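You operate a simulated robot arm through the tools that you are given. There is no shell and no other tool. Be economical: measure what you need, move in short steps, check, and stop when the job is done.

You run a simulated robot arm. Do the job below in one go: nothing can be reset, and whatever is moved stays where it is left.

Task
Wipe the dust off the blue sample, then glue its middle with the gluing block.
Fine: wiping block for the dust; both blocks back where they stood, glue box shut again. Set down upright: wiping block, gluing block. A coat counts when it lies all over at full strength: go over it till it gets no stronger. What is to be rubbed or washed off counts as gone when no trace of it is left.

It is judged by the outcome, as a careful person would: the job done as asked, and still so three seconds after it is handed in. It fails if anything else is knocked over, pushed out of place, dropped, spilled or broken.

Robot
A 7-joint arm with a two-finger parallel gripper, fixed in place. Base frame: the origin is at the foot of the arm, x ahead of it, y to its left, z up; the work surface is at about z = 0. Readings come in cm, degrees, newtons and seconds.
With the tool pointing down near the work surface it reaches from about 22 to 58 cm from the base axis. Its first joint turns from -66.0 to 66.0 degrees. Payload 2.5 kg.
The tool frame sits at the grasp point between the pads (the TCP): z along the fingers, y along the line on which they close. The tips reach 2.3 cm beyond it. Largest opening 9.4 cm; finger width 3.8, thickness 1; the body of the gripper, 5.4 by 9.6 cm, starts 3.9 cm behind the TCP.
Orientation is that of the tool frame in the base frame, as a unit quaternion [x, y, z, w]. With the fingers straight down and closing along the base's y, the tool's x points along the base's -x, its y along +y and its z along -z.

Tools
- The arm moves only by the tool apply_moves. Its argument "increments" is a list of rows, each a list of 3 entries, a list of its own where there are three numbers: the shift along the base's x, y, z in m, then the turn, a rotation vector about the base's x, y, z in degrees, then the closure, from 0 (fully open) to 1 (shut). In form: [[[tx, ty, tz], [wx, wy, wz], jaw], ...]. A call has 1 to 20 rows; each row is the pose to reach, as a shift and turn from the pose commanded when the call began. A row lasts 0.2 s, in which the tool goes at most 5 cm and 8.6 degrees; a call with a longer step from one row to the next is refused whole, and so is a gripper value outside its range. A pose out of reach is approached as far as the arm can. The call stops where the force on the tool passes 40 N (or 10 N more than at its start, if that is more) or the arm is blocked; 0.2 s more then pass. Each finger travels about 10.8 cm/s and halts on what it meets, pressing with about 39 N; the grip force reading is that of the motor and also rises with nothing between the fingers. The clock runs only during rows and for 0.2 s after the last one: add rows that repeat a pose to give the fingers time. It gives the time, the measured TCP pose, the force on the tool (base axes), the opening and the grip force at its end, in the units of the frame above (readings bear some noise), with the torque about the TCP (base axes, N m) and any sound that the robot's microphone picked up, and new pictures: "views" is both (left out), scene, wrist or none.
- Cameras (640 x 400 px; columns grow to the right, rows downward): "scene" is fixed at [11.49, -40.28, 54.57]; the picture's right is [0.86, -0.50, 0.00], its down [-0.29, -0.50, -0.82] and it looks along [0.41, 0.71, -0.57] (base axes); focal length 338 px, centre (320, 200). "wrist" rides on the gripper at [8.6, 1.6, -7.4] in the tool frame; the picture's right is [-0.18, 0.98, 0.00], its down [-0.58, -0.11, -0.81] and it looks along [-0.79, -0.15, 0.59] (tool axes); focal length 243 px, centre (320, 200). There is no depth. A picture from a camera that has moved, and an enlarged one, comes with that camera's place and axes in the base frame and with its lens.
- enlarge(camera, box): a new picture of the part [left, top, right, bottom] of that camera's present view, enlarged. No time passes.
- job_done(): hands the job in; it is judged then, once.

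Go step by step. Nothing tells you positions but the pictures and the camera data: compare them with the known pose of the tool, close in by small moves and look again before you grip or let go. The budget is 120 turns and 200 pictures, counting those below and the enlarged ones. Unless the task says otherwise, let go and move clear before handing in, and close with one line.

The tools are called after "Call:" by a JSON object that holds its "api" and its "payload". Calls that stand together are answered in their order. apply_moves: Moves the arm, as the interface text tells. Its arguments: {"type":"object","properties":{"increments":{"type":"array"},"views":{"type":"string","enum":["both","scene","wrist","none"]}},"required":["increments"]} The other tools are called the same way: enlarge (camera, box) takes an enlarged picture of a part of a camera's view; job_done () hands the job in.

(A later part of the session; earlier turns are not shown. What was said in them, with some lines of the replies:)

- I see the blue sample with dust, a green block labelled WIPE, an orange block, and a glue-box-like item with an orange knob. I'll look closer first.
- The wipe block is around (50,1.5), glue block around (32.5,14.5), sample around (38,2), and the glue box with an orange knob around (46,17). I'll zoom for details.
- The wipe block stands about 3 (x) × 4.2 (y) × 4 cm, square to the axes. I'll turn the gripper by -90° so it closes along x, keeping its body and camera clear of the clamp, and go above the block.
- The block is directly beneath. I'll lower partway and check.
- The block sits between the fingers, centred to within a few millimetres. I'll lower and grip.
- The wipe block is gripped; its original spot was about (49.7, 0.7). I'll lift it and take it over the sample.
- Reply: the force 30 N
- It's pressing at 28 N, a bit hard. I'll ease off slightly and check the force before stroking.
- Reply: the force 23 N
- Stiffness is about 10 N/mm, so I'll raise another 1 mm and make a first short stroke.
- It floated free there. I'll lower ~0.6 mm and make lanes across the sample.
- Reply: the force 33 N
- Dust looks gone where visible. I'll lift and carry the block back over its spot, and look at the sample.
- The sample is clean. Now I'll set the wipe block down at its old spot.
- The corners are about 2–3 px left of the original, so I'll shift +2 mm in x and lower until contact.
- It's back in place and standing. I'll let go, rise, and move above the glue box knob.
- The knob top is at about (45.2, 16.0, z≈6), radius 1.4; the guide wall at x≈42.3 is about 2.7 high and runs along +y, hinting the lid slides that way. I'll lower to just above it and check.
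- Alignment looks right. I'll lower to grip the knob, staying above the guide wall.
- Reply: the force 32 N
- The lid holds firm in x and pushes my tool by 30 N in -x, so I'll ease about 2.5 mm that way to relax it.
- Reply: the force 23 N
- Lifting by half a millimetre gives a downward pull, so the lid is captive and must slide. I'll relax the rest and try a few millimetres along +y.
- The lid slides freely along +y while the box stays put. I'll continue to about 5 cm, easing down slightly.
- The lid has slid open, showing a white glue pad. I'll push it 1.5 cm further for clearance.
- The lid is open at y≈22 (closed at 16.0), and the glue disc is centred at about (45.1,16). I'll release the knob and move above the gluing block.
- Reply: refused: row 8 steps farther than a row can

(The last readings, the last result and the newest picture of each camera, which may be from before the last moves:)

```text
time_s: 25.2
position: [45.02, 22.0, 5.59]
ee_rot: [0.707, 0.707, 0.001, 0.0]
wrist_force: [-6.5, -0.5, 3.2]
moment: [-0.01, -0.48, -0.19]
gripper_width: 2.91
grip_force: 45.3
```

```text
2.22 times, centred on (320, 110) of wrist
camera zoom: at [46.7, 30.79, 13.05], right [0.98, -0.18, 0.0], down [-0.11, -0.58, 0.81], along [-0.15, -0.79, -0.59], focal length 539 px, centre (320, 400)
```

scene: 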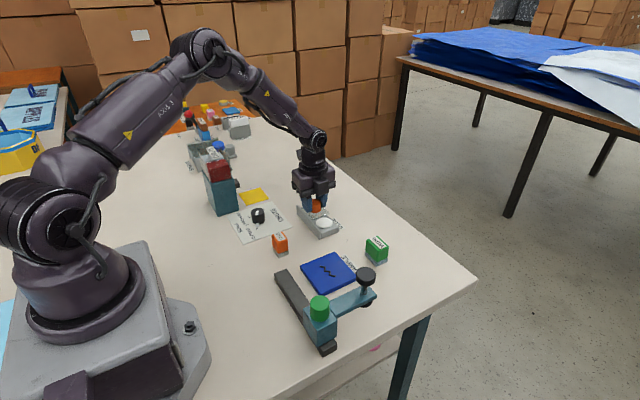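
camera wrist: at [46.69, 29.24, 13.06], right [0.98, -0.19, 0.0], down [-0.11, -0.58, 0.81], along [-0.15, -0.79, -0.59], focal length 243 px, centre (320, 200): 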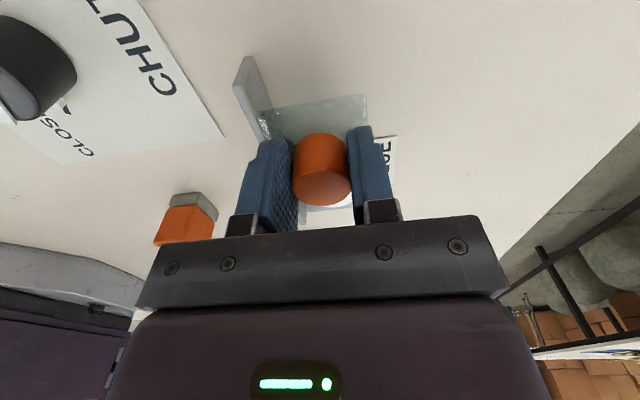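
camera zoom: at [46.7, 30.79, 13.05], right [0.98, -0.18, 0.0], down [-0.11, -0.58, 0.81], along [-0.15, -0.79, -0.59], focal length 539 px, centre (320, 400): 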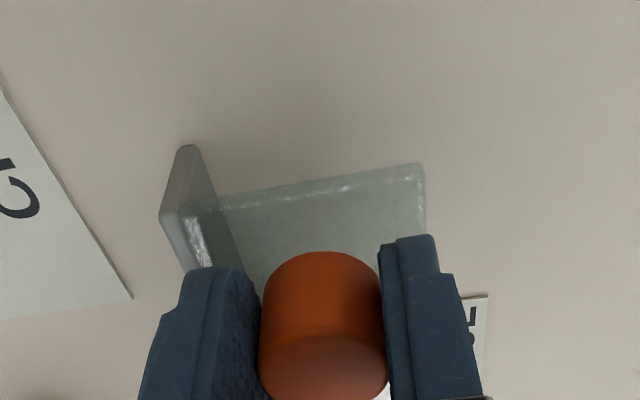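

One step was too long; I'll resend it with smaller steps.

Call:
{"api": "apply_moves", "payload": {"increments": [[[0, 0, 0], [0, 0, 0], 0.6], [[0, 0, 0], [0, 0, 0], 0.3], [[0, 0, 0], [0, 0, 0], 0.3], [[0, 0, 0.02], [0, 0, 0], 0.3], [[0, 0, 0.05], [0, 0, 0], 0], [[-0.035, -0.022, 0.05], [0, 0, 0], 0], [[-0.07, -0.044, 0.05], [0, 0, 0], 0], [[-0.1, -0.063, 0.045], [0, 0, 0], 0], [[-0.126, -0.079, 0.035], [0, 0, 0], 0], [[-0.126, -0.079, 0.025], [0, 0, 0], 0], [[-0.126, -0.079, 0.025], [0, 0, 0], 0]]}}

Call:
{"api": "enlarge", "payload": {"camera": "scene", "box": [240, 180, 350, 270]}}

Call:
{"api": "enlarge", "payload": {"camera": "wrist", "box": [200, 20, 440, 200]}}

```text
time_s: 27.6
position: [32.34, 13.99, 8.1]
ee_rot: [0.707, 0.707, 0.0, 0.0]
wrist_force: [0.5, -0.2, 0.9]
moment: [0.03, -0.02, 0.02]
gripper_width: 9.42
grip_force: 0.0
camera wrist: at [34.08, 22.82, 15.55], right [0.98, -0.18, 0.0], down [-0.11, -0.58, 0.81], along [-0.15, -0.79, -0.59], focal length 243 px, centre (320, 200)
```

scene: 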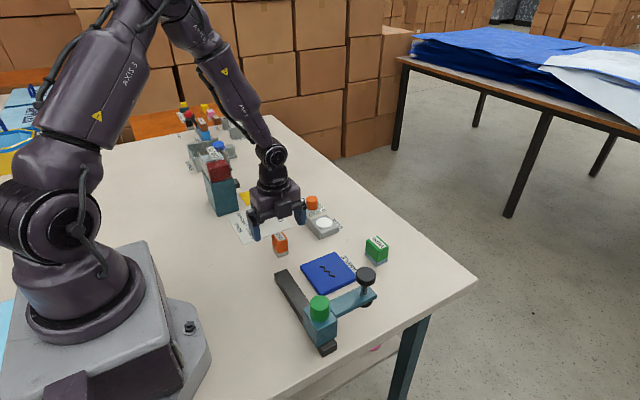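
wrist: 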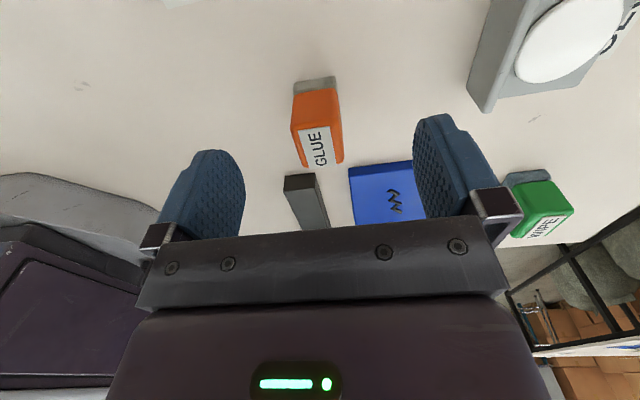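

```text
4.44 times, centred on (295, 225) of scene
camera zoom: at [11.49, -40.28, 54.57], right [0.86, -0.5, 0.0], down [-0.29, -0.5, -0.82], along [0.41, 0.71, -0.57], focal length 1503 px, centre (431, 89)
```

zoom: 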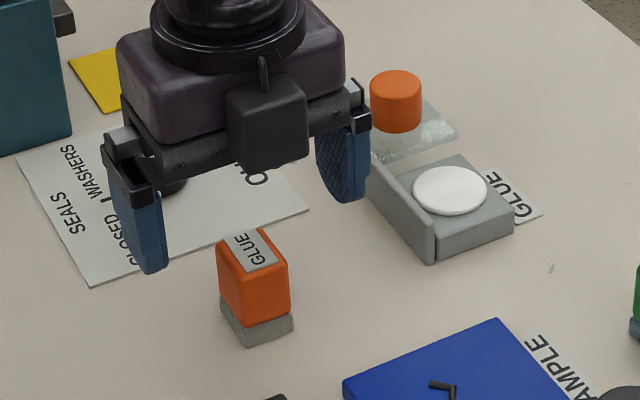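

```text
2.22 times, centred on (320, 110) of wrist
camera zoom: at [34.08, 22.82, 15.55], right [0.98, -0.18, 0.0], down [-0.11, -0.58, 0.81], along [-0.15, -0.79, -0.59], focal length 539 px, centre (320, 400)
```

zoom: 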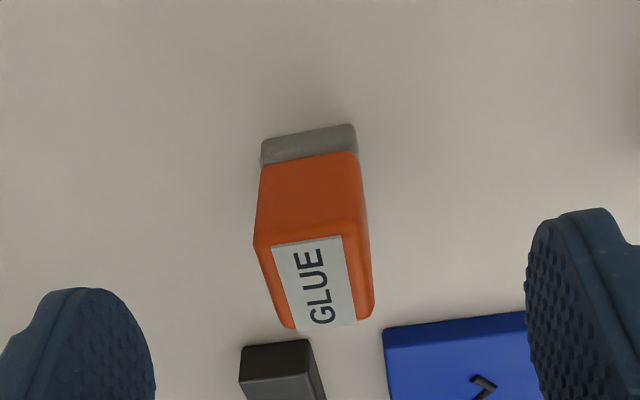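

The gluing block (about 5 cm tall) is centred near (32.3,13.8). I'll lower and grip it.

Call:
{"api": "apply_moves", "payload": {"increments": [[[0, -0.002, -0.02], [0, 0, 0], 0], [[0, -0.002, -0.039], [0, 0, 0], 0], [[0, -0.002, -0.039], [0, 0, 0], 0.3], [[0, -0.002, -0.039], [0, 0, 0], 0.6], [[0, -0.002, -0.039], [0, 0, 0], 1], [[0, -0.002, -0.039], [0, 0, 0], 1], [[0, -0.002, -0.039], [0, 0, 0], 1]]}}

Call:
{"api": "enlarge", "payload": {"camera": "scene", "box": [240, 180, 350, 270]}}

```text
time_s: 29.2
position: [32.38, 13.82, 4.08]
ee_rot: [0.707, 0.707, 0.0, 0.0]
wrist_force: [-0.6, -0.3, 0.0]
moment: [0.0, 0.01, 0.02]
gripper_width: 2.7
grip_force: 39.2
camera wrist: at [34.05, 22.54, 11.57], right [0.98, -0.18, 0.0], down [-0.11, -0.58, 0.81], along [-0.15, -0.79, -0.59], focal length 243 px, centre (320, 200)
```

scene: 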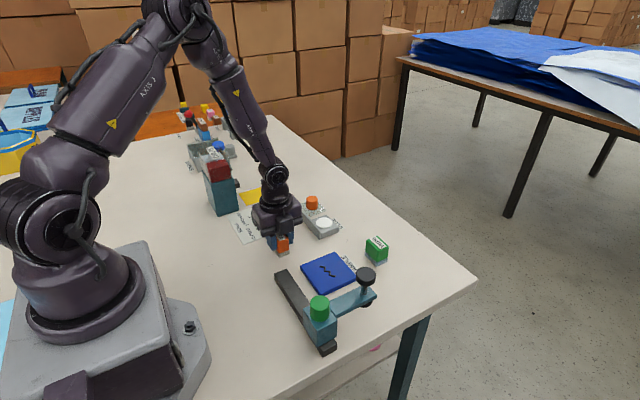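
wrist: 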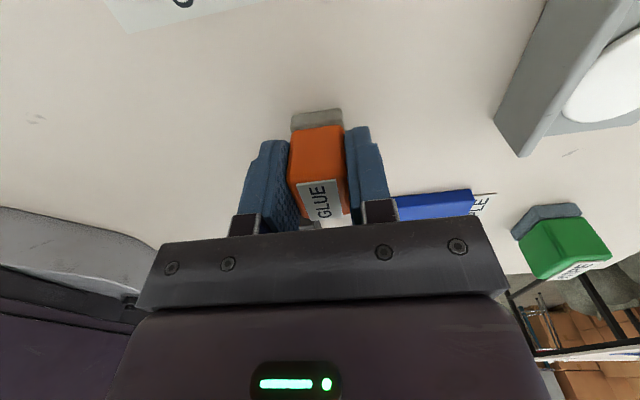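

```text
4.44 times, centred on (295, 225) of scene
camera zoom: at [11.49, -40.28, 54.57], right [0.86, -0.5, 0.0], down [-0.29, -0.5, -0.82], along [0.41, 0.71, -0.57], focal length 1503 px, centre (431, 89)
```

zoom: 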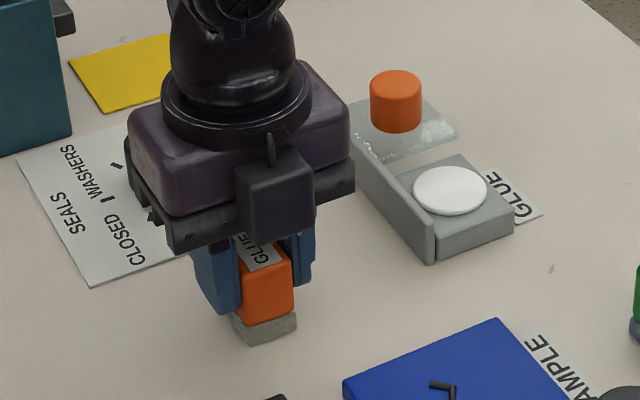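

Gripped; its original spot was about (32.1,13.8). I'll lift it and carry it over the glue disc.

Call:
{"api": "apply_moves", "payload": {"increments": [[[0, 0, 0.03], [0, 0, 0], 1], [[0, 0, 0.06], [0, 0, 0], 1], [[0.04, 0.006, 0.06], [0, 0, 0], 1], [[0.08, 0.012, 0.06], [0, 0, 0], 1], [[0.11, 0.018, 0.06], [0, 0, 0], 1], [[0.128, 0.021, 0.06], [0, 0, 0], 1], [[0.128, 0.021, 0.04], [0, 0, 0], 1], [[0.128, 0.021, 0.028], [0, 0, 0], 1], [[0.128, 0.021, 0.028], [0, 0, 0], 1]]}}

Call:
{"api": "enlarge", "payload": {"camera": "scene", "box": [270, 170, 370, 250]}}

Call:
{"api": "enlarge", "payload": {"camera": "wrist", "box": [220, 50, 460, 230]}}

```text
time_s: 31.2
position: [45.14, 15.94, 6.75]
ee_rot: [0.707, 0.707, 0.0, 0.0]
wrist_force: [-1.0, 0.4, -1.0]
moment: [-0.01, -0.01, 0.0]
gripper_width: 2.72
grip_force: 38.9
camera wrist: at [46.87, 24.61, 14.26], right [0.98, -0.18, 0.0], down [-0.11, -0.58, 0.81], along [-0.15, -0.79, -0.59], focal length 243 px, centre (320, 200)
```

scene: 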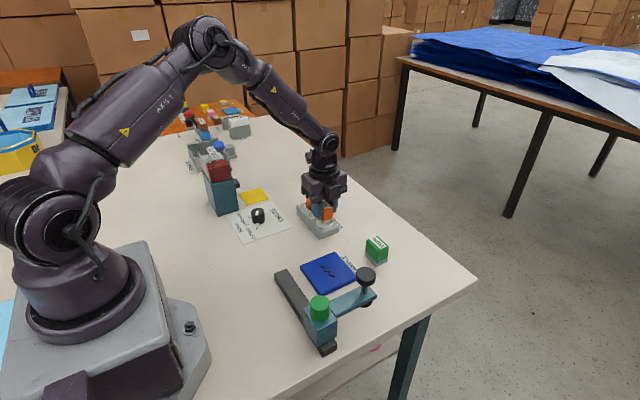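
wrist: 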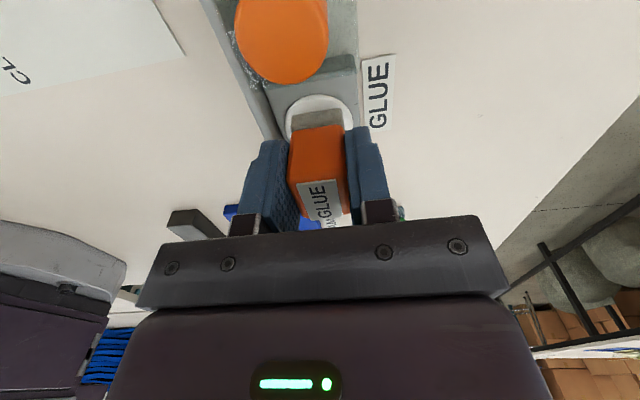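

```text
5.00 times, centred on (320, 210) of scene
camera zoom: at [11.49, -40.28, 54.57], right [0.86, -0.5, 0.0], down [-0.29, -0.5, -0.82], along [0.41, 0.71, -0.57], focal length 1690 px, centre (320, 150)
```

zoom: 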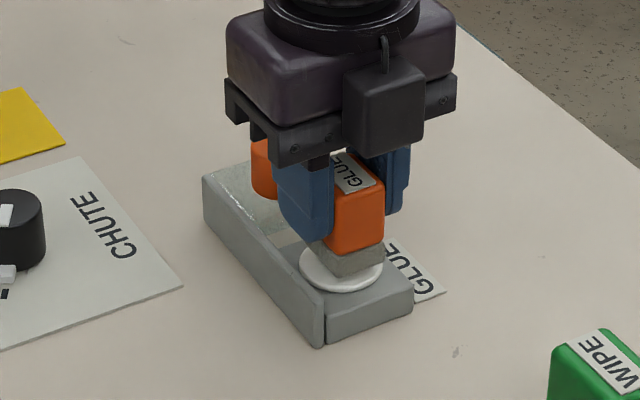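

```text
2.22 times, centred on (340, 140) of wrist
camera zoom: at [46.87, 24.61, 14.26], right [0.98, -0.18, 0.0], down [-0.11, -0.58, 0.81], along [-0.15, -0.79, -0.59], focal length 539 px, centre (276, 333)
```

zoom: 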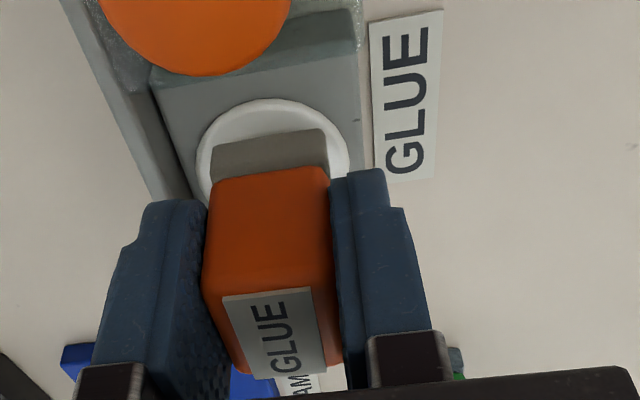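

The pad is over the disc. I'll lower in 1 mm steps and watch the force.

Call:
{"api": "apply_moves", "payload": {"increments": [[[0, 0, -0.002], [0, 0, 0], 1], [[0, 0, -0.004], [0, 0, 0], 1], [[0, 0, -0.005], [0, 0, 0], 1]], "views": "none"}}

```text
time_s: 32.0
position: [45.26, 15.99, 6.36]
ee_rot: [0.708, 0.707, 0.0, 0.0]
wrist_force: [-1.1, 0.3, -0.9]
moment: [0.02, 0.0, -0.01]
gripper_width: 2.7
grip_force: 39.4
```

Call:
{"api": "apply_moves", "payload": {"increments": [[[0, 0, -0.001], [0, 0, 0], 1], [[0, 0, -0.002], [0, 0, 0], 1]], "views": "none"}}

Call:
{"api": "enlarge", "payload": {"camera": "scene", "box": [280, 190, 360, 250]}}

```text
time_s: 32.6
position: [45.3, 16.03, 6.29]
ee_rot: [0.707, 0.707, 0.001, 0.001]
wrist_force: [-7.9, -2.4, 21.7]
moment: [-0.23, 0.33, -0.05]
gripper_width: 2.7
grip_force: 39.6
```

```text
6.67 times, centred on (320, 220) of scene
camera zoom: at [11.48, -40.28, 54.57], right [0.86, -0.5, 0.0], down [-0.29, -0.5, -0.82], along [0.41, 0.71, -0.57], focal length 2254 px, centre (320, 67)
```

zoom: 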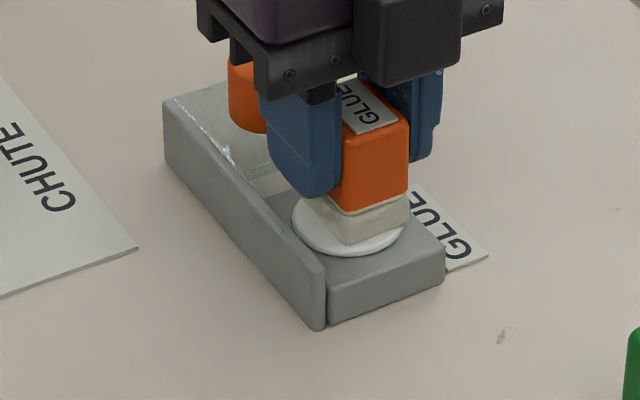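

The pad is on the glue and has turned whitish. I'll hold briefly, lift, and carry it over the sample's middle.

Call:
{"api": "apply_moves", "payload": {"increments": [[[0, 0, 0], [0, 0, 0], 1], [[-0.003, 0, 0.0005], [0, 0, 0], 1], [[0, 0, 0.0005], [0, 0, 0], 1], [[0, 0, 0.02], [0, 0, 0], 1], [[0, 0, 0.035], [0, 0, 0], 1], [[-0.018, -0.035, 0.035], [0, 0, 0], 1], [[-0.036, -0.07, 0.035], [0, 0, 0], 1], [[-0.054, -0.105, 0.035], [0, 0, 0], 1], [[-0.071, -0.138, 0.035], [0, 0, 0], 1], [[-0.071, -0.138, 0.01], [0, 0, 0], 1], [[-0.071, -0.138, -0.004], [0, 0, 0], 1], [[-0.071, -0.138, -0.004], [0, 0, 0], 1]]}}

Call:
{"api": "enlarge", "payload": {"camera": "scene", "box": [285, 220, 385, 300]}}

```text
time_s: 35.2
position: [38.13, 1.95, 5.77]
ee_rot: [0.707, 0.707, 0.0, 0.0]
wrist_force: [-0.4, 0.0, -0.6]
moment: [-0.03, -0.02, -0.05]
gripper_width: 2.71
grip_force: 38.3
camera wrist: at [39.78, 10.8, 13.25], right [0.98, -0.18, 0.0], down [-0.11, -0.58, 0.81], along [-0.15, -0.79, -0.59], focal length 243 px, centre (320, 200)
```

scene: 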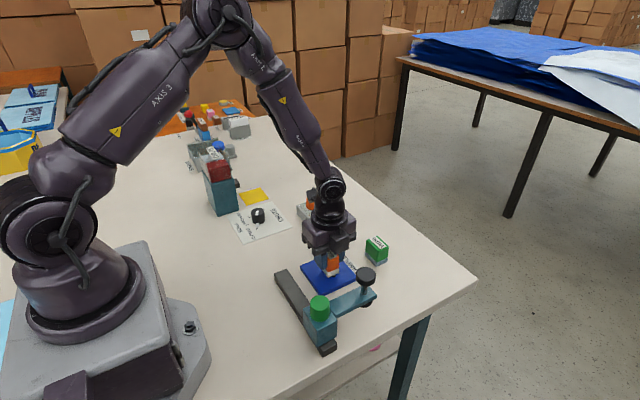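
wrist: 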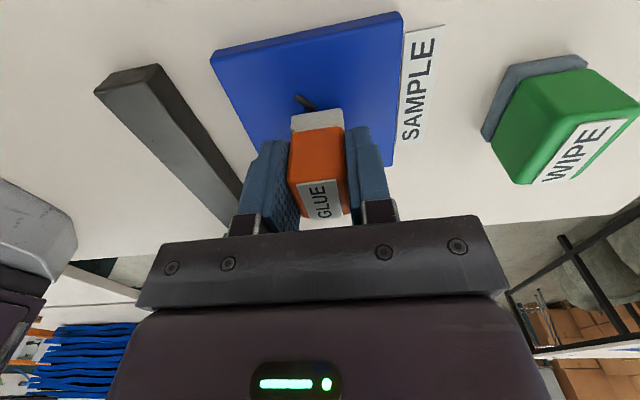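

```text
5.00 times, centred on (335, 260) of scene
camera zoom: at [11.49, -40.28, 54.57], right [0.86, -0.5, 0.0], down [-0.29, -0.5, -0.82], along [0.41, 0.71, -0.57], focal length 1690 px, centre (245, -100)
```

zoom: 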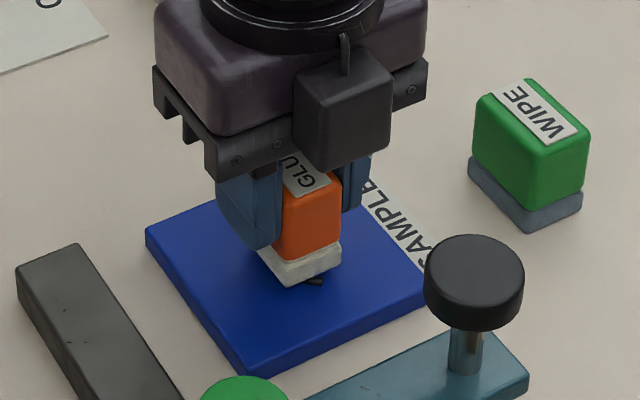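

It's hovering over the middle. I'll lower by small steps to contact.

Call:
{"api": "apply_moves", "payload": {"increments": [[[0, 0, -0.002], [0, 0, 0], 1], [[0, 0, -0.004], [0, 0, 0], 1], [[0, 0, -0.004], [0, 0, 0], 1]], "views": "none"}}

```text
time_s: 36.0
position: [38.08, 2.1, 5.27]
ee_rot: [0.707, 0.707, 0.0, 0.0]
wrist_force: [0.4, 1.1, -0.3]
moment: [0.02, -0.04, 0.04]
gripper_width: 2.69
grip_force: 38.8
```

Call:
{"api": "apply_moves", "payload": {"increments": [[[0, 0, -0.0007], [0, 0, 0], 1], [[0, 0, -0.0012], [0, 0, 0], 1]], "views": "none"}}

```text
time_s: 36.6
position: [38.2, 2.16, 5.29]
ee_rot: [0.707, 0.707, 0.0, 0.0]
wrist_force: [-3.6, -0.9, 9.3]
moment: [-0.09, 0.12, -0.03]
gripper_width: 2.71
grip_force: 38.9
```

In contact at 9 N. I'll rub over the middle in a modest pattern, then lift to look.

Call:
{"api": "apply_moves", "payload": {"increments": [[[0.01, 0, 0], [0, 0, 0], 1], [[0.01, 0.008, 0], [0, 0, 0], 1], [[0, 0.008, 0], [0, 0, 0], 1], [[-0.01, 0.008, 0], [0, 0, 0], 1], [[-0.01, 0, 0], [0, 0, 0], 1], [[-0.01, -0.008, 0], [0, 0, 0], 1], [[0, -0.008, 0], [0, 0, 0], 1], [[0.01, -0.008, 0], [0, 0, 0], 1], [[0.01, 0, 0], [0, 0, 0], 1], [[0, 0, 0], [0, 0, 0], 1], [[-0.01, 0, 0], [0, 0, 0], 1], [[0, 0, 0], [0, 0, 0], 1], [[0, 0, 0.03], [0, 0, 0], 1], [[0, 0.04, 0.03], [0, 0, 0], 1], [[0, 0.08, 0.03], [0, 0, 0], 1], [[0, 0.11, 0.03], [0, 0, 0], 1]]}}

Call:
{"api": "enlarge", "payload": {"camera": "scene", "box": [295, 245, 365, 300]}}

```text
time_s: 40.0
position: [38.24, 13.14, 8.14]
ee_rot: [0.708, 0.706, 0.0, 0.0]
wrist_force: [0.0, 0.1, -0.5]
moment: [-0.02, -0.01, -0.02]
gripper_width: 2.7
grip_force: 39.0
camera wrist: at [39.93, 21.89, 15.64], right [0.98, -0.19, 0.0], down [-0.11, -0.58, 0.81], along [-0.15, -0.79, -0.59], focal length 243 px, centre (320, 200)
```

scene: 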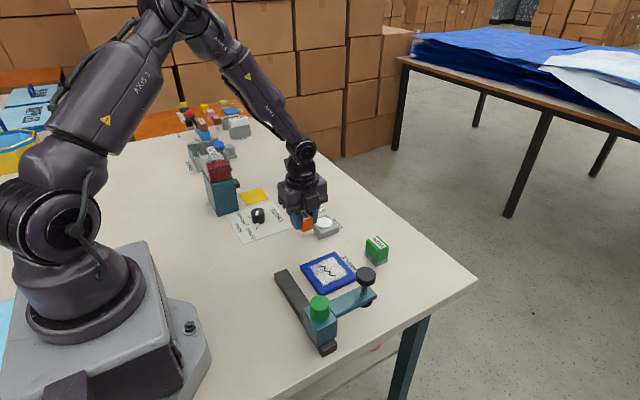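
wrist: 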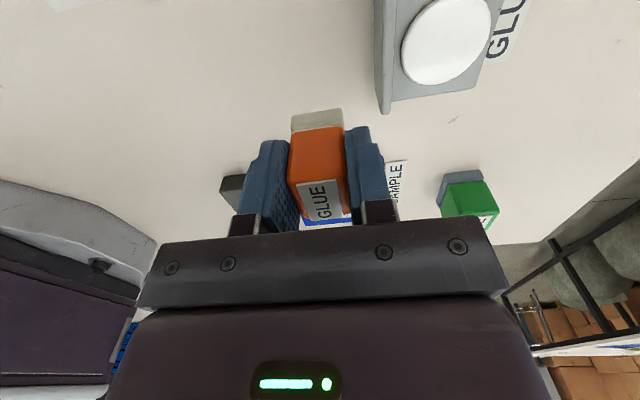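

```text
7.27 times, centred on (330, 272) of scene
camera zoom: at [11.49, -40.28, 54.57], right [0.86, -0.5, 0.0], down [-0.29, -0.5, -0.82], along [0.41, 0.71, -0.57], focal length 2459 px, centre (247, -327)
```

zoom: 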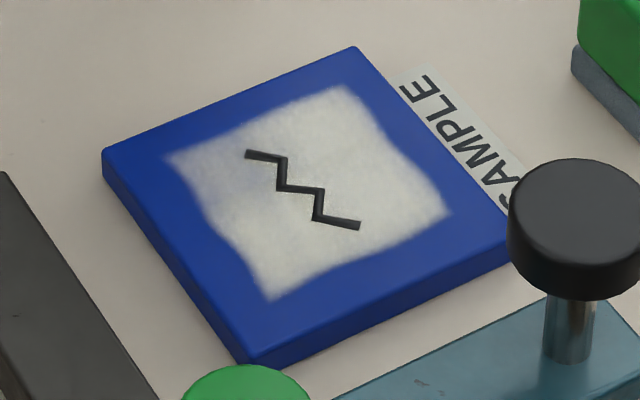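

The coat covers a central square but is fainter at the left corner. I'll go back and rub over it again.

Call:
{"api": "apply_moves", "payload": {"increments": [[[0, -0.04, 0], [0, 0, 0], 1], [[0, -0.08, 0], [0, 0, 0], 1], [[0, -0.11, 0], [0, 0, 0], 1], [[0, -0.11, -0.03], [0, 0, 0], 1], [[-0.011, -0.11, -0.03], [0, 0, 0], 1], [[-0.011, -0.1, -0.03], [0, 0, 0], 1], [[0, -0.1, -0.03], [0, 0, 0], 1], [[0.011, -0.1, -0.03], [0, 0, 0], 1], [[0.011, -0.11, -0.03], [0, 0, 0], 1], [[0, -0.11, -0.03], [0, 0, 0], 1], [[-0.011, -0.11, -0.03], [0, 0, 0], 1], [[-0.011, -0.119, -0.03], [0, 0, 0], 1], [[0, -0.119, -0.03], [0, 0, 0], 1], [[0.011, -0.119, -0.03], [0, 0, 0], 1], [[0.011, -0.11, -0.03], [0, 0, 0], 1], [[0, -0.11, -0.03], [0, 0, 0], 1], [[0, -0.1, 0], [0, 0, 0], 1], [[0, -0.06, 0], [0, 0, 0], 1], [[0, -0.02, 0], [0, 0, 0], 1], [[0, 0, 0], [0, 0, 0], 1]], "views": "none"}}

Call:
{"api": "enlarge", "payload": {"camera": "scene", "box": [295, 245, 365, 300]}}

```text
time_s: 44.2
position: [38.22, 13.22, 8.24]
ee_rot: [0.708, 0.706, -0.001, 0.001]
wrist_force: [-0.5, 0.3, -0.2]
moment: [0.0, 0.0, 0.0]
gripper_width: 2.69
grip_force: 39.4
```

```text
7.27 times, centred on (330, 272) of scene
camera zoom: at [11.49, -40.28, 54.57], right [0.86, -0.5, 0.0], down [-0.29, -0.5, -0.82], along [0.41, 0.71, -0.57], focal length 2459 px, centre (247, -327)
```

zoom: 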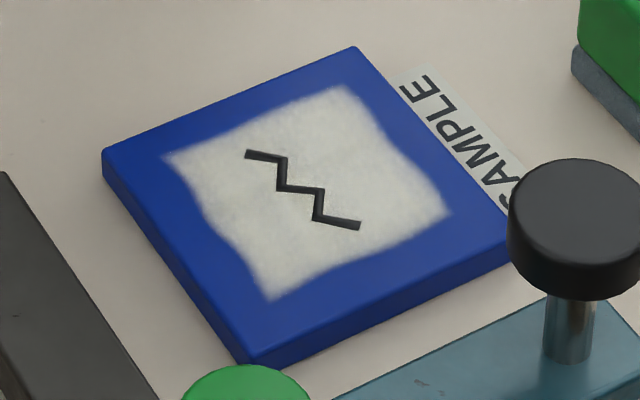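

It's stronger now, with the same outline. One more pass to confirm it gets no stronger.

Call:
{"api": "apply_moves", "payload": {"increments": [[[0, -0.04, 0], [0, 0, 0], 1], [[0, -0.08, 0], [0, 0, 0], 1], [[0, -0.11, 0], [0, 0, 0], 1], [[0, -0.11, -0.0302], [0, 0, 0], 1], [[-0.015, -0.11, -0.0302], [0, 0, 0], 1], [[-0.015, -0.097, -0.0302], [0, 0, 0], 1], [[0, -0.097, -0.0302], [0, 0, 0], 1], [[0.015, -0.097, -0.0302], [0, 0, 0], 1], [[0.015, -0.11, -0.0302], [0, 0, 0], 1], [[0, -0.11, -0.0302], [0, 0, 0], 1], [[-0.015, -0.11, -0.0302], [0, 0, 0], 1], [[-0.015, -0.122, -0.0302], [0, 0, 0], 1], [[0, -0.122, -0.0302], [0, 0, 0], 1], [[0.015, -0.122, -0.0302], [0, 0, 0], 1], [[0.015, -0.11, -0.0302], [0, 0, 0], 1], [[0, -0.11, -0.0302], [0, 0, 0], 1], [[0, -0.1, 0], [0, 0, 0], 1], [[0, -0.06, 0], [0, 0, 0], 1], [[0, -0.02, 0], [0, 0, 0], 1], [[0, 0, 0], [0, 0, 0], 1]], "views": "none"}}

Call:
{"api": "enlarge", "payload": {"camera": "scene", "box": [295, 245, 365, 300]}}

```text
time_s: 48.4
position: [38.15, 13.31, 8.17]
ee_rot: [0.707, 0.707, -0.001, 0.0]
wrist_force: [-0.4, -0.3, -0.3]
moment: [0.0, 0.02, 0.0]
gripper_width: 2.72
grip_force: 39.1
```

```text
7.27 times, centred on (330, 272) of scene
camera zoom: at [11.49, -40.28, 54.57], right [0.86, -0.5, 0.0], down [-0.29, -0.5, -0.82], along [0.41, 0.71, -0.57], focal length 2459 px, centre (247, -327)
```

zoom: 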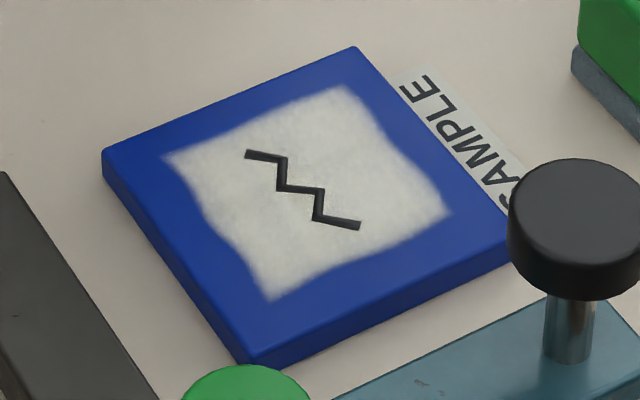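

It looks unchanged, but to rule out a dried-out pad I'll dip once more and repeat.

Call:
{"api": "apply_moves", "payload": {"increments": [[[0.025, 0.01, 0.005], [0, 0, 0], 1], [[0.05, 0.02, 0.005], [0, 0, 0], 1], [[0.0705, 0.0275, 0.003], [0, 0, 0], 1], [[0.0705, 0.0275, -0.012], [0, 0, 0], 1], [[0.0705, 0.0275, -0.019], [0, 0, 0], 1], [[0.0705, 0.0275, -0.0206], [0, 0, 0], 1], [[0.0705, 0.0275, -0.0206], [0, 0, 0], 1]], "views": "none"}}

Call:
{"api": "enlarge", "payload": {"camera": "scene", "box": [280, 190, 360, 250]}}

```text
time_s: 50.0
position: [45.23, 15.97, 6.28]
ee_rot: [0.708, 0.706, 0.001, 0.0]
wrist_force: [-4.9, -1.2, 18.5]
moment: [-0.16, 0.23, -0.07]
gripper_width: 2.72
grip_force: 39.2
```

```text
6.67 times, centred on (320, 220) of scene
camera zoom: at [11.48, -40.28, 54.57], right [0.86, -0.5, 0.0], down [-0.29, -0.5, -0.82], along [0.41, 0.71, -0.57], focal length 2254 px, centre (320, 67)
```

zoom: 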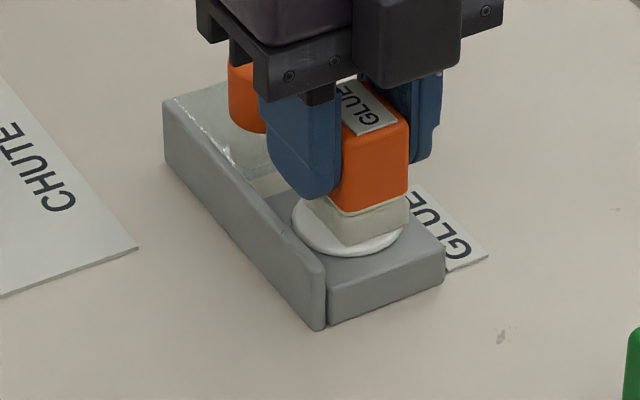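

Dipped again at 18 N. Now back over the sample for another pass.

Call:
{"api": "apply_moves", "payload": {"increments": [[[0, 0, 0.02], [0, 0, 0], 1], [[0, 0, 0.03], [0, 0, 0], 1], [[-0.018, -0.035, 0.03], [0, 0, 0], 1], [[-0.036, -0.07, 0.03], [0, 0, 0], 1], [[-0.054, -0.105, 0.03], [0, 0, 0], 1], [[-0.0705, -0.138, 0.03], [0, 0, 0], 1], [[-0.0705, -0.138, 0], [0, 0, 0], 1], [[-0.0705, -0.138, -0.0095], [0, 0, 0], 1], [[-0.0705, -0.138, -0.0095], [0, 0, 0], 1]], "views": "none"}}

Call:
{"api": "apply_moves", "payload": {"increments": [[[-0.014, 0, 0], [0, 0, 0], 1], [[-0.014, 0.012, 0], [0, 0, 0], 1], [[0, 0.012, 0], [0, 0, 0], 1], [[0.014, 0.012, 0], [0, 0, 0], 1], [[0.014, 0, 0], [0, 0, 0], 1], [[0, 0, 0], [0, 0, 0], 1], [[-0.014, 0, 0], [0, 0, 0], 1], [[-0.014, -0.012, 0], [0, 0, 0], 1], [[0, -0.012, 0], [0, 0, 0], 1], [[0.014, -0.012, 0], [0, 0, 0], 1], [[0.014, 0, 0], [0, 0, 0], 1], [[0, 0, 0], [0, 0, 0], 1], [[0, 0.005, 0.03], [0, 0, 0], 1], [[0, 0.05, 0.03], [0, 0, 0], 1], [[0, 0.09, 0.03], [0, 0, 0], 1], [[0, 0.11, 0.03], [0, 0, 0], 1]], "views": "none"}}

Call:
{"api": "enlarge", "payload": {"camera": "scene", "box": [295, 245, 365, 300]}}

```text
time_s: 52.0
position: [38.31, 2.2, 5.3]
ee_rot: [0.707, 0.707, -0.001, 0.0]
wrist_force: [-1.0, -1.3, 5.2]
moment: [-0.08, 0.07, -0.01]
gripper_width: 2.71
grip_force: 39.1
```

```text
time_s: 55.4
position: [38.29, 13.09, 8.22]
ee_rot: [0.708, 0.706, 0.0, 0.0]
wrist_force: [-0.6, 0.1, -1.5]
moment: [0.02, 0.0, 0.02]
gripper_width: 2.73
grip_force: 39.0
```

```text
7.27 times, centred on (330, 272) of scene
camera zoom: at [11.49, -40.28, 54.57], right [0.86, -0.5, 0.0], down [-0.29, -0.5, -0.82], along [0.41, 0.71, -0.57], focal length 2459 px, centre (247, -327)
```

zoom: 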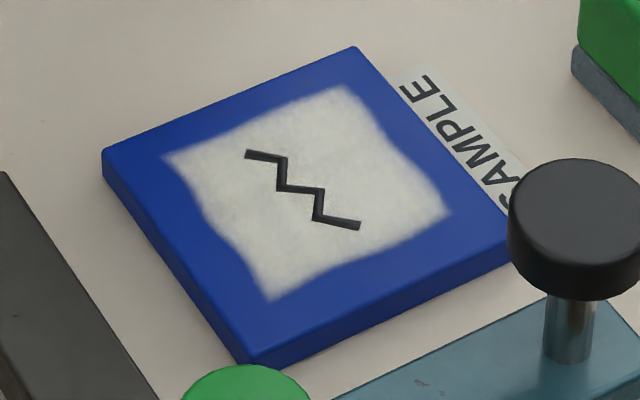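

No change after a fresh dip, so the coat is at full strength. I'll return the gluing block over its spot.

Call:
{"api": "apply_moves", "payload": {"increments": [[[-0.03, 0.004, 0], [0, 0, 0], 1], [[-0.0615, 0.007, 0], [0, 0, 0], 1], [[-0.0615, 0.007, -0.02], [0, 0, 0], 1], [[-0.0615, 0.007, -0.0385], [0, 0, 0], 1], [[-0.0615, 0.007, -0.0385], [0, 0, 0], 1]], "views": "none"}}

Call:
{"api": "enlarge", "payload": {"camera": "scene", "box": [240, 180, 350, 270]}}

```text
time_s: 56.6
position: [31.92, 13.72, 4.49]
ee_rot: [0.707, 0.707, -0.001, 0.0]
wrist_force: [0.1, -0.2, -1.0]
moment: [0.0, 0.0, -0.02]
gripper_width: 2.72
grip_force: 38.8
```

```text
4.44 times, centred on (295, 225) of scene
camera zoom: at [11.49, -40.28, 54.57], right [0.86, -0.5, 0.0], down [-0.29, -0.5, -0.82], along [0.41, 0.71, -0.57], focal length 1503 px, centre (431, 89)
```

zoom: 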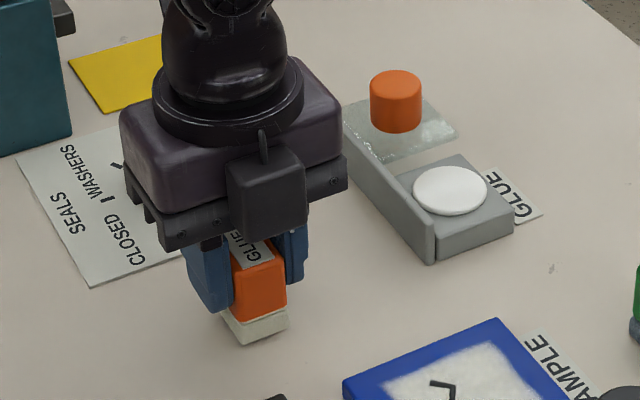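

I'll lower to just above the table, then compare with the original corners.

Call:
{"api": "apply_moves", "payload": {"increments": [[[0.002, 0.001, -0.0015], [0, 0, 0], 1], [[0.002, 0.001, -0.0035], [0, 0, 0], 1], [[0.002, 0.001, -0.0035], [0, 0, 0], 1]], "views": "none"}}

Call:
{"api": "enlarge", "payload": {"camera": "scene", "box": [240, 180, 350, 270]}}

```text
time_s: 57.4
position: [32.23, 13.88, 4.02]
ee_rot: [0.707, 0.707, 0.0, 0.0]
wrist_force: [-4.2, -2.0, 17.3]
moment: [-0.19, 0.16, -0.03]
gripper_width: 2.7
grip_force: 38.6
```

```text
4.44 times, centred on (295, 225) of scene
camera zoom: at [11.49, -40.28, 54.57], right [0.86, -0.5, 0.0], down [-0.29, -0.5, -0.82], along [0.41, 0.71, -0.57], focal length 1503 px, centre (431, 89)
```

zoom: 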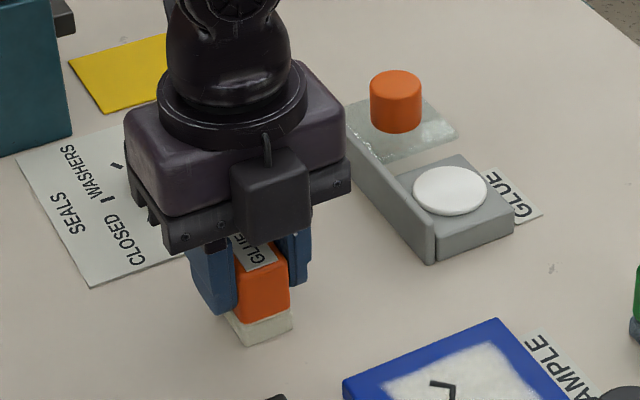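

The corners match the original to a pixel, and it's standing on the table. I'll release, rise, and go back above the lid knob.

Call:
{"api": "apply_moves", "payload": {"increments": [[[0, 0, 0.001], [0, 0, 0], 0.8], [[0, 0, 0.001], [0, 0, 0], 0.4], [[0, 0, 0.001], [0, 0, 0], 0], [[0, 0, 0.001], [0, 0, 0], 0], [[0, 0, 0.03], [0, 0, 0], 0], [[0, 0, 0.06], [0, 0, 0], 0], [[0.035, 0.022, 0.06], [0, 0, 0], 0], [[0.07, 0.044, 0.06], [0, 0, 0], 0], [[0.1, 0.063, 0.055], [0, 0, 0], 0.3], [[0.128, 0.081, 0.045], [0, 0, 0], 0.3], [[0.128, 0.081, 0.04], [0, 0, 0], 0.3], [[0.128, 0.081, 0.04], [0, 0, 0], 0.3]]}}

Call:
{"api": "enlarge", "payload": {"camera": "scene", "box": [240, 180, 350, 270]}}

Call:
{"api": "enlarge", "payload": {"camera": "wrist", "box": [200, 20, 440, 200]}}

```text
time_s: 60.0
position: [44.86, 21.94, 7.85]
ee_rot: [0.707, 0.708, 0.0, 0.0]
wrist_force: [0.4, -0.3, 0.6]
moment: [-0.02, 0.01, 0.01]
gripper_width: 6.55
grip_force: 0.0
camera wrist: at [46.62, 30.72, 15.39], right [0.98, -0.18, 0.0], down [-0.11, -0.58, 0.81], along [-0.15, -0.79, -0.59], focal length 243 px, centre (320, 200)
```

scene: 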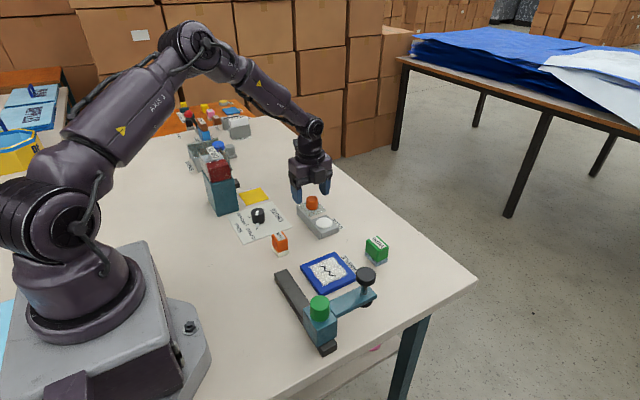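
wrist: 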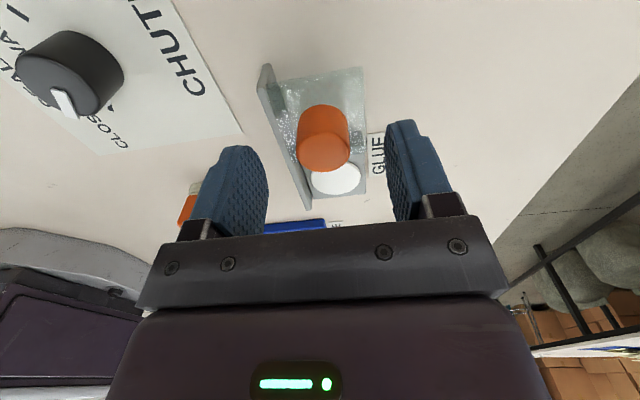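

```text
4.44 times, centred on (295, 225) of scene
camera zoom: at [11.49, -40.28, 54.57], right [0.86, -0.5, 0.0], down [-0.29, -0.5, -0.82], along [0.41, 0.71, -0.57], focal length 1503 px, centre (431, 89)
```

zoom: 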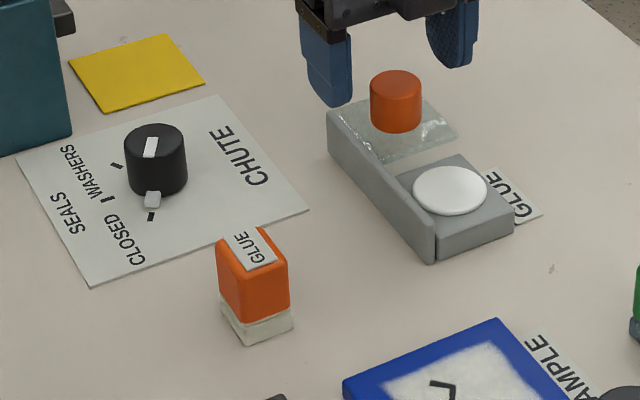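

```text
2.22 times, centred on (320, 110) of wrist
camera zoom: at [46.62, 30.72, 15.39], right [0.98, -0.18, 0.0], down [-0.11, -0.58, 0.81], along [-0.15, -0.79, -0.59], focal length 539 px, centre (320, 400)
```

zoom: 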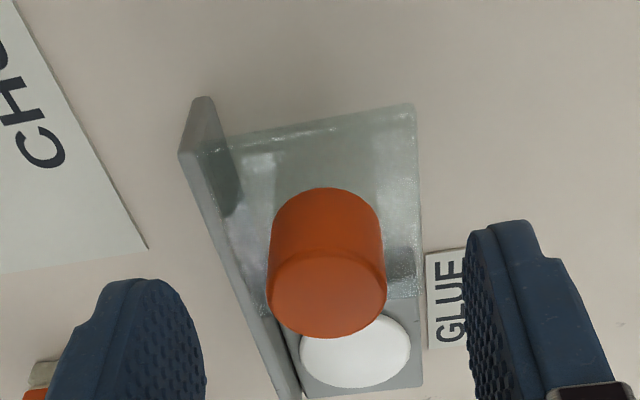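

The gluing block is back and upright. Now I'll lower onto the knob and grip it.

Call:
{"api": "apply_moves", "payload": {"increments": [[[0.001, 0, -0.012], [0, 0, 0], 0.3], [[0.001, 0, -0.0225], [0, 0, 0], 0.3], [[0.001, 0, -0.0225], [0, 0, 0], 0.5], [[0.001, 0, -0.0225], [0, 0, 0], 0.7], [[0.001, 0, -0.0225], [0, 0, 0], 0.9], [[0.001, 0, -0.0225], [0, 0, 0], 0.9]], "views": "none"}}

```text
time_s: 61.4
position: [44.95, 21.97, 5.49]
ee_rot: [0.707, 0.707, 0.0, -0.001]
wrist_force: [-4.9, 0.7, -0.2]
moment: [0.02, -0.46, -0.04]
gripper_width: 2.92
grip_force: 44.6
```

Gripped with little side force. I'll slide the lid back along -y by 6 cm, the last part slowly.

Call:
{"api": "apply_moves", "payload": {"increments": [[[0, -0.012, 0], [0, 0, 0], 0.9], [[0, -0.024, 0], [0, 0, 0], 0.9], [[0, -0.036, 0], [0, 0, 0], 0.9], [[0, -0.048, 0], [0, 0, 0], 0.9], [[0, -0.054, 0], [0, 0, 0], 0.9], [[0, -0.058, 0], [0, 0, 0], 0.9], [[0, -0.06, 0], [0, 0, 0], 0.9], [[0, -0.06, 0], [0, 0, 0], 0.9]]}}

Call:
{"api": "enlarge", "payload": {"camera": "scene", "box": [280, 170, 360, 250]}}

```text
time_s: 63.2
position: [45.06, 16.06, 5.63]
ee_rot: [0.707, 0.707, -0.002, 0.0]
wrist_force: [-9.8, 1.0, -12.7]
moment: [0.32, -0.48, 0.02]
gripper_width: 2.9
grip_force: 45.0
camera wrist: at [46.74, 24.74, 13.11], right [0.98, -0.18, 0.0], down [-0.11, -0.58, 0.81], along [-0.15, -0.79, -0.59], focal length 243 px, centre (320, 200)
```

scene: 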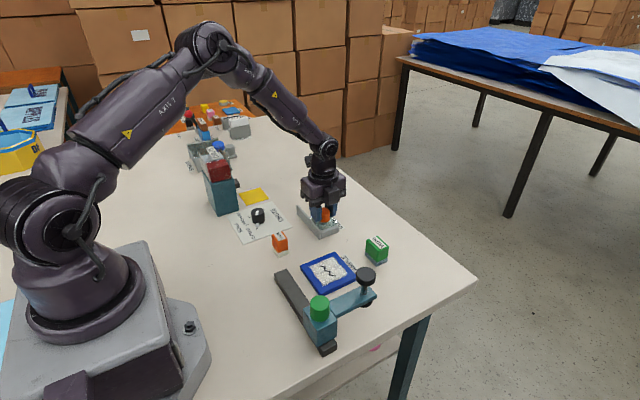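
wrist: 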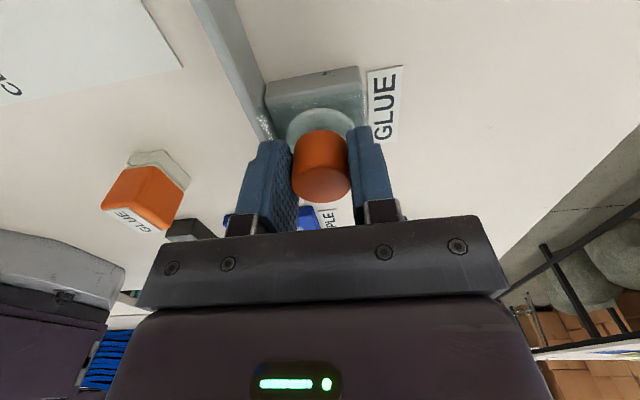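

```text
5.00 times, centred on (320, 210) of scene
camera zoom: at [11.5, -40.28, 54.57], right [0.86, -0.5, 0.0], down [-0.29, -0.5, -0.82], along [0.41, 0.71, -0.57], focal length 1690 px, centre (320, 150)
```

zoom: 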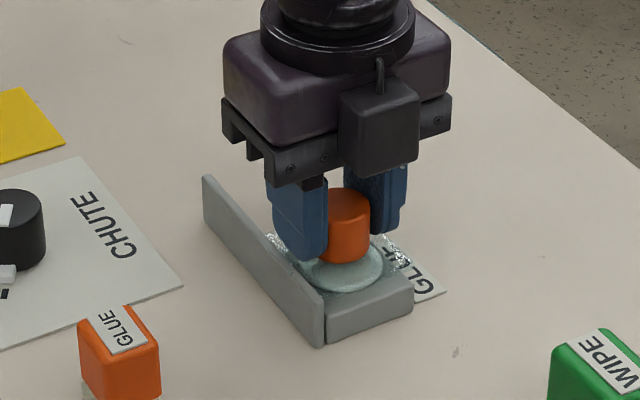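

Nearly closed. I'll nudge further in -y until a stop is felt.

Call:
{"api": "apply_moves", "payload": {"increments": [[[0, -0.001, 0], [0, 0, 0], 0.9], [[0, -0.002, 0], [0, 0, 0], 0.9]], "views": "none"}}

```text
time_s: 63.8
position: [45.04, 15.9, 5.6]
ee_rot: [0.707, 0.707, -0.001, 0.0]
wrist_force: [-5.3, 3.7, -24.1]
moment: [-0.23, -0.46, -0.08]
gripper_width: 2.91
grip_force: 45.2
```

Call:
{"api": "apply_moves", "payload": {"increments": [[[0, 0, -0.001], [0, 0, 0], 0.9], [[0, -0.0015, -0.001], [0, 0, 0], 0.9]], "views": "none"}}

Call:
{"api": "enlarge", "payload": {"camera": "scene", "box": [280, 170, 360, 250]}}

```text
time_s: 64.4
position: [45.1, 15.76, 5.61]
ee_rot: [0.707, 0.707, 0.0, -0.002]
wrist_force: [-14.9, 4.3, -9.6]
moment: [-0.84, -0.34, -0.22]
gripper_width: 2.9
grip_force: 44.6
```

```text
5.00 times, centred on (320, 210) of scene
camera zoom: at [11.5, -40.28, 54.57], right [0.86, -0.5, 0.0], down [-0.29, -0.5, -0.82], along [0.41, 0.71, -0.57], focal length 1690 px, centre (320, 150)
```

zoom: 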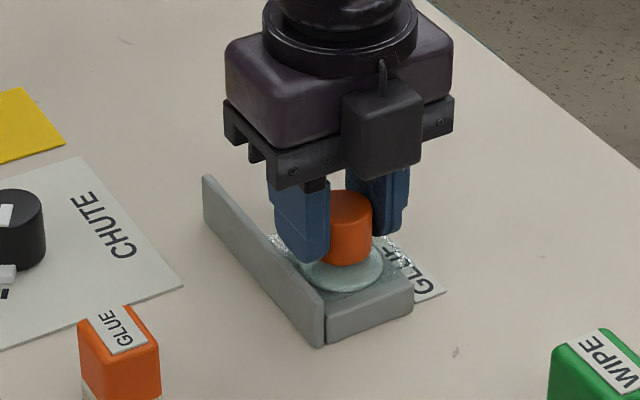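

The knob is back at its original pixels and a stop is felt. I'll release and rise to check.

Call:
{"api": "apply_moves", "payload": {"increments": [[[-0.001, 0.0005, 0], [0, 0, 0], 0.6], [[-0.001, 0.0005, 0], [0, 0, 0], 0.3], [[-0.001, 0.0005, 0], [0, 0, 0], 0.3], [[-0.001, 0.0005, 0.02], [0, 0, 0], 0.3], [[-0.001, 0.0005, 0.06], [0, 0, 0], 0.3], [[-0.001, 0.0005, 0.1], [0, 0, 0], 0.3], [[-0.001, 0.04, 0.14], [0, 0, 0], 0], [[-0.001, 0.08, 0.14], [0, 0, 0], 0], [[-0.001, 0.08, 0.14], [0, 0, 0], 0]]}}

Call:
{"api": "enlarge", "payload": {"camera": "scene", "box": [280, 170, 360, 250]}}

Call:
{"api": "enlarge", "payload": {"camera": "scene", "box": [260, 225, 400, 325]}}

```text
refused: row 7 steps farther than a row can; nothing moved
```

```text
5.00 times, centred on (320, 210) of scene
camera zoom: at [11.5, -40.28, 54.57], right [0.86, -0.5, 0.0], down [-0.29, -0.5, -0.82], along [0.41, 0.71, -0.57], focal length 1690 px, centre (320, 150)
```

zoom: 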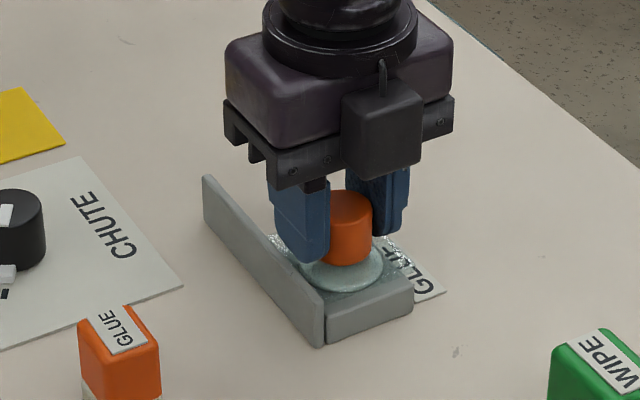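

```text
4.00 times, centred on (330, 275) of scene
camera zoom: at [11.5, -40.28, 54.57], right [0.86, -0.5, 0.0], down [-0.29, -0.5, -0.82], along [0.41, 0.71, -0.57], focal length 1352 px, centre (280, -100)
```

zoom: 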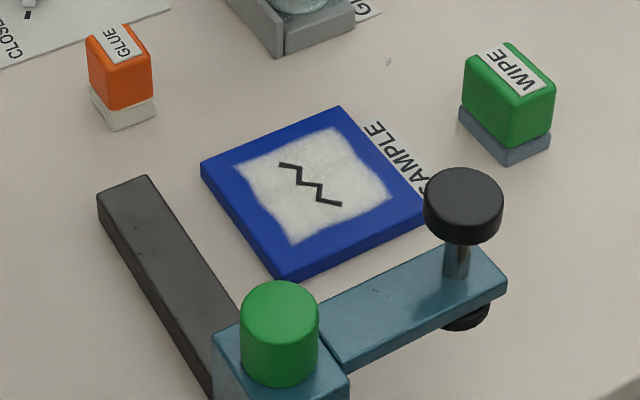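

Blocks match their original places. One step was too long, so I'll resend the release with smaller ones.

Call:
{"api": "apply_moves", "payload": {"increments": [[[-0.001, 0.0005, 0], [0, 0, 0], 0.6], [[-0.001, 0.0005, 0], [0, 0, 0], 0.3], [[-0.001, 0.0005, 0], [0, 0, 0], 0.3], [[-0.001, 0.0005, 0.02], [0, 0, 0], 0.3], [[-0.001, 0.0005, 0.06], [0, 0, 0], 0.3], [[-0.001, 0.0005, 0.1], [0, 0, 0], 0.3], [[-0.001, 0.03, 0.13], [0, 0, 0], 0], [[-0.001, 0.06, 0.13], [0, 0, 0], 0], [[-0.001, 0.06, 0.13], [0, 0, 0], 0]]}}

Call:
{"api": "enlarge", "payload": {"camera": "scene", "box": [285, 185, 355, 245]}}

```text
time_s: 66.4
position: [44.83, 21.71, 18.74]
ee_rot: [0.706, 0.708, 0.0, 0.0]
wrist_force: [-0.2, -0.3, 0.2]
moment: [-0.02, -0.01, 0.02]
gripper_width: 9.41
grip_force: 0.1
camera wrist: at [46.51, 30.43, 26.14], right [0.98, -0.18, 0.0], down [-0.11, -0.58, 0.81], along [-0.15, -0.79, -0.59], focal length 243 px, centre (320, 200)
```

scene: 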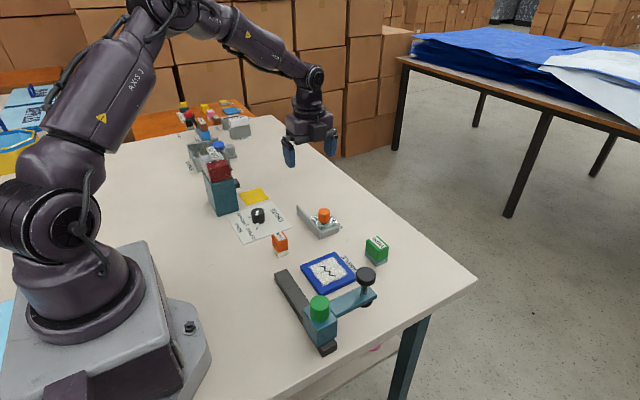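
wrist: 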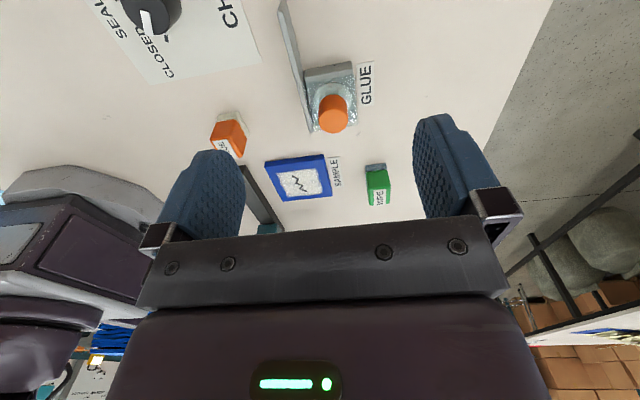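

```text
6.67 times, centred on (320, 215) of scene
camera zoom: at [11.49, -40.28, 54.57], right [0.86, -0.5, 0.0], down [-0.29, -0.5, -0.82], along [0.41, 0.71, -0.57], focal length 2254 px, centre (320, 100)
```

zoom: 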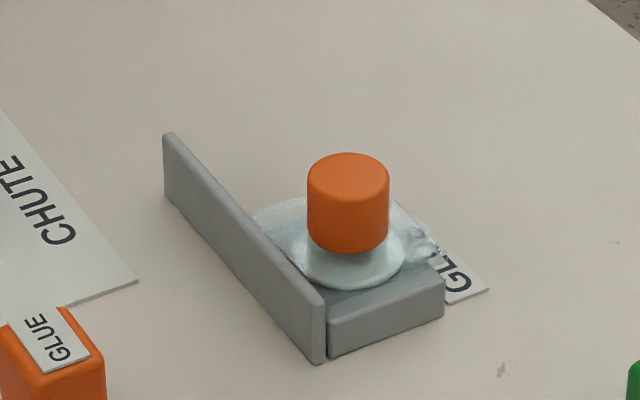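

The glue box is shut exactly as it was at the start, both blocks stand where they stood, and the sample is clean with a full coat on its middle. I'm handing in.

Call:
{"api": "job_done", "payload": {}}

```text
The job is handed in.
```

The blue sample is wiped clean and its middle has a full glue coat. Both blocks are upright back in their places, the glue box is shut, and the job is handed in.
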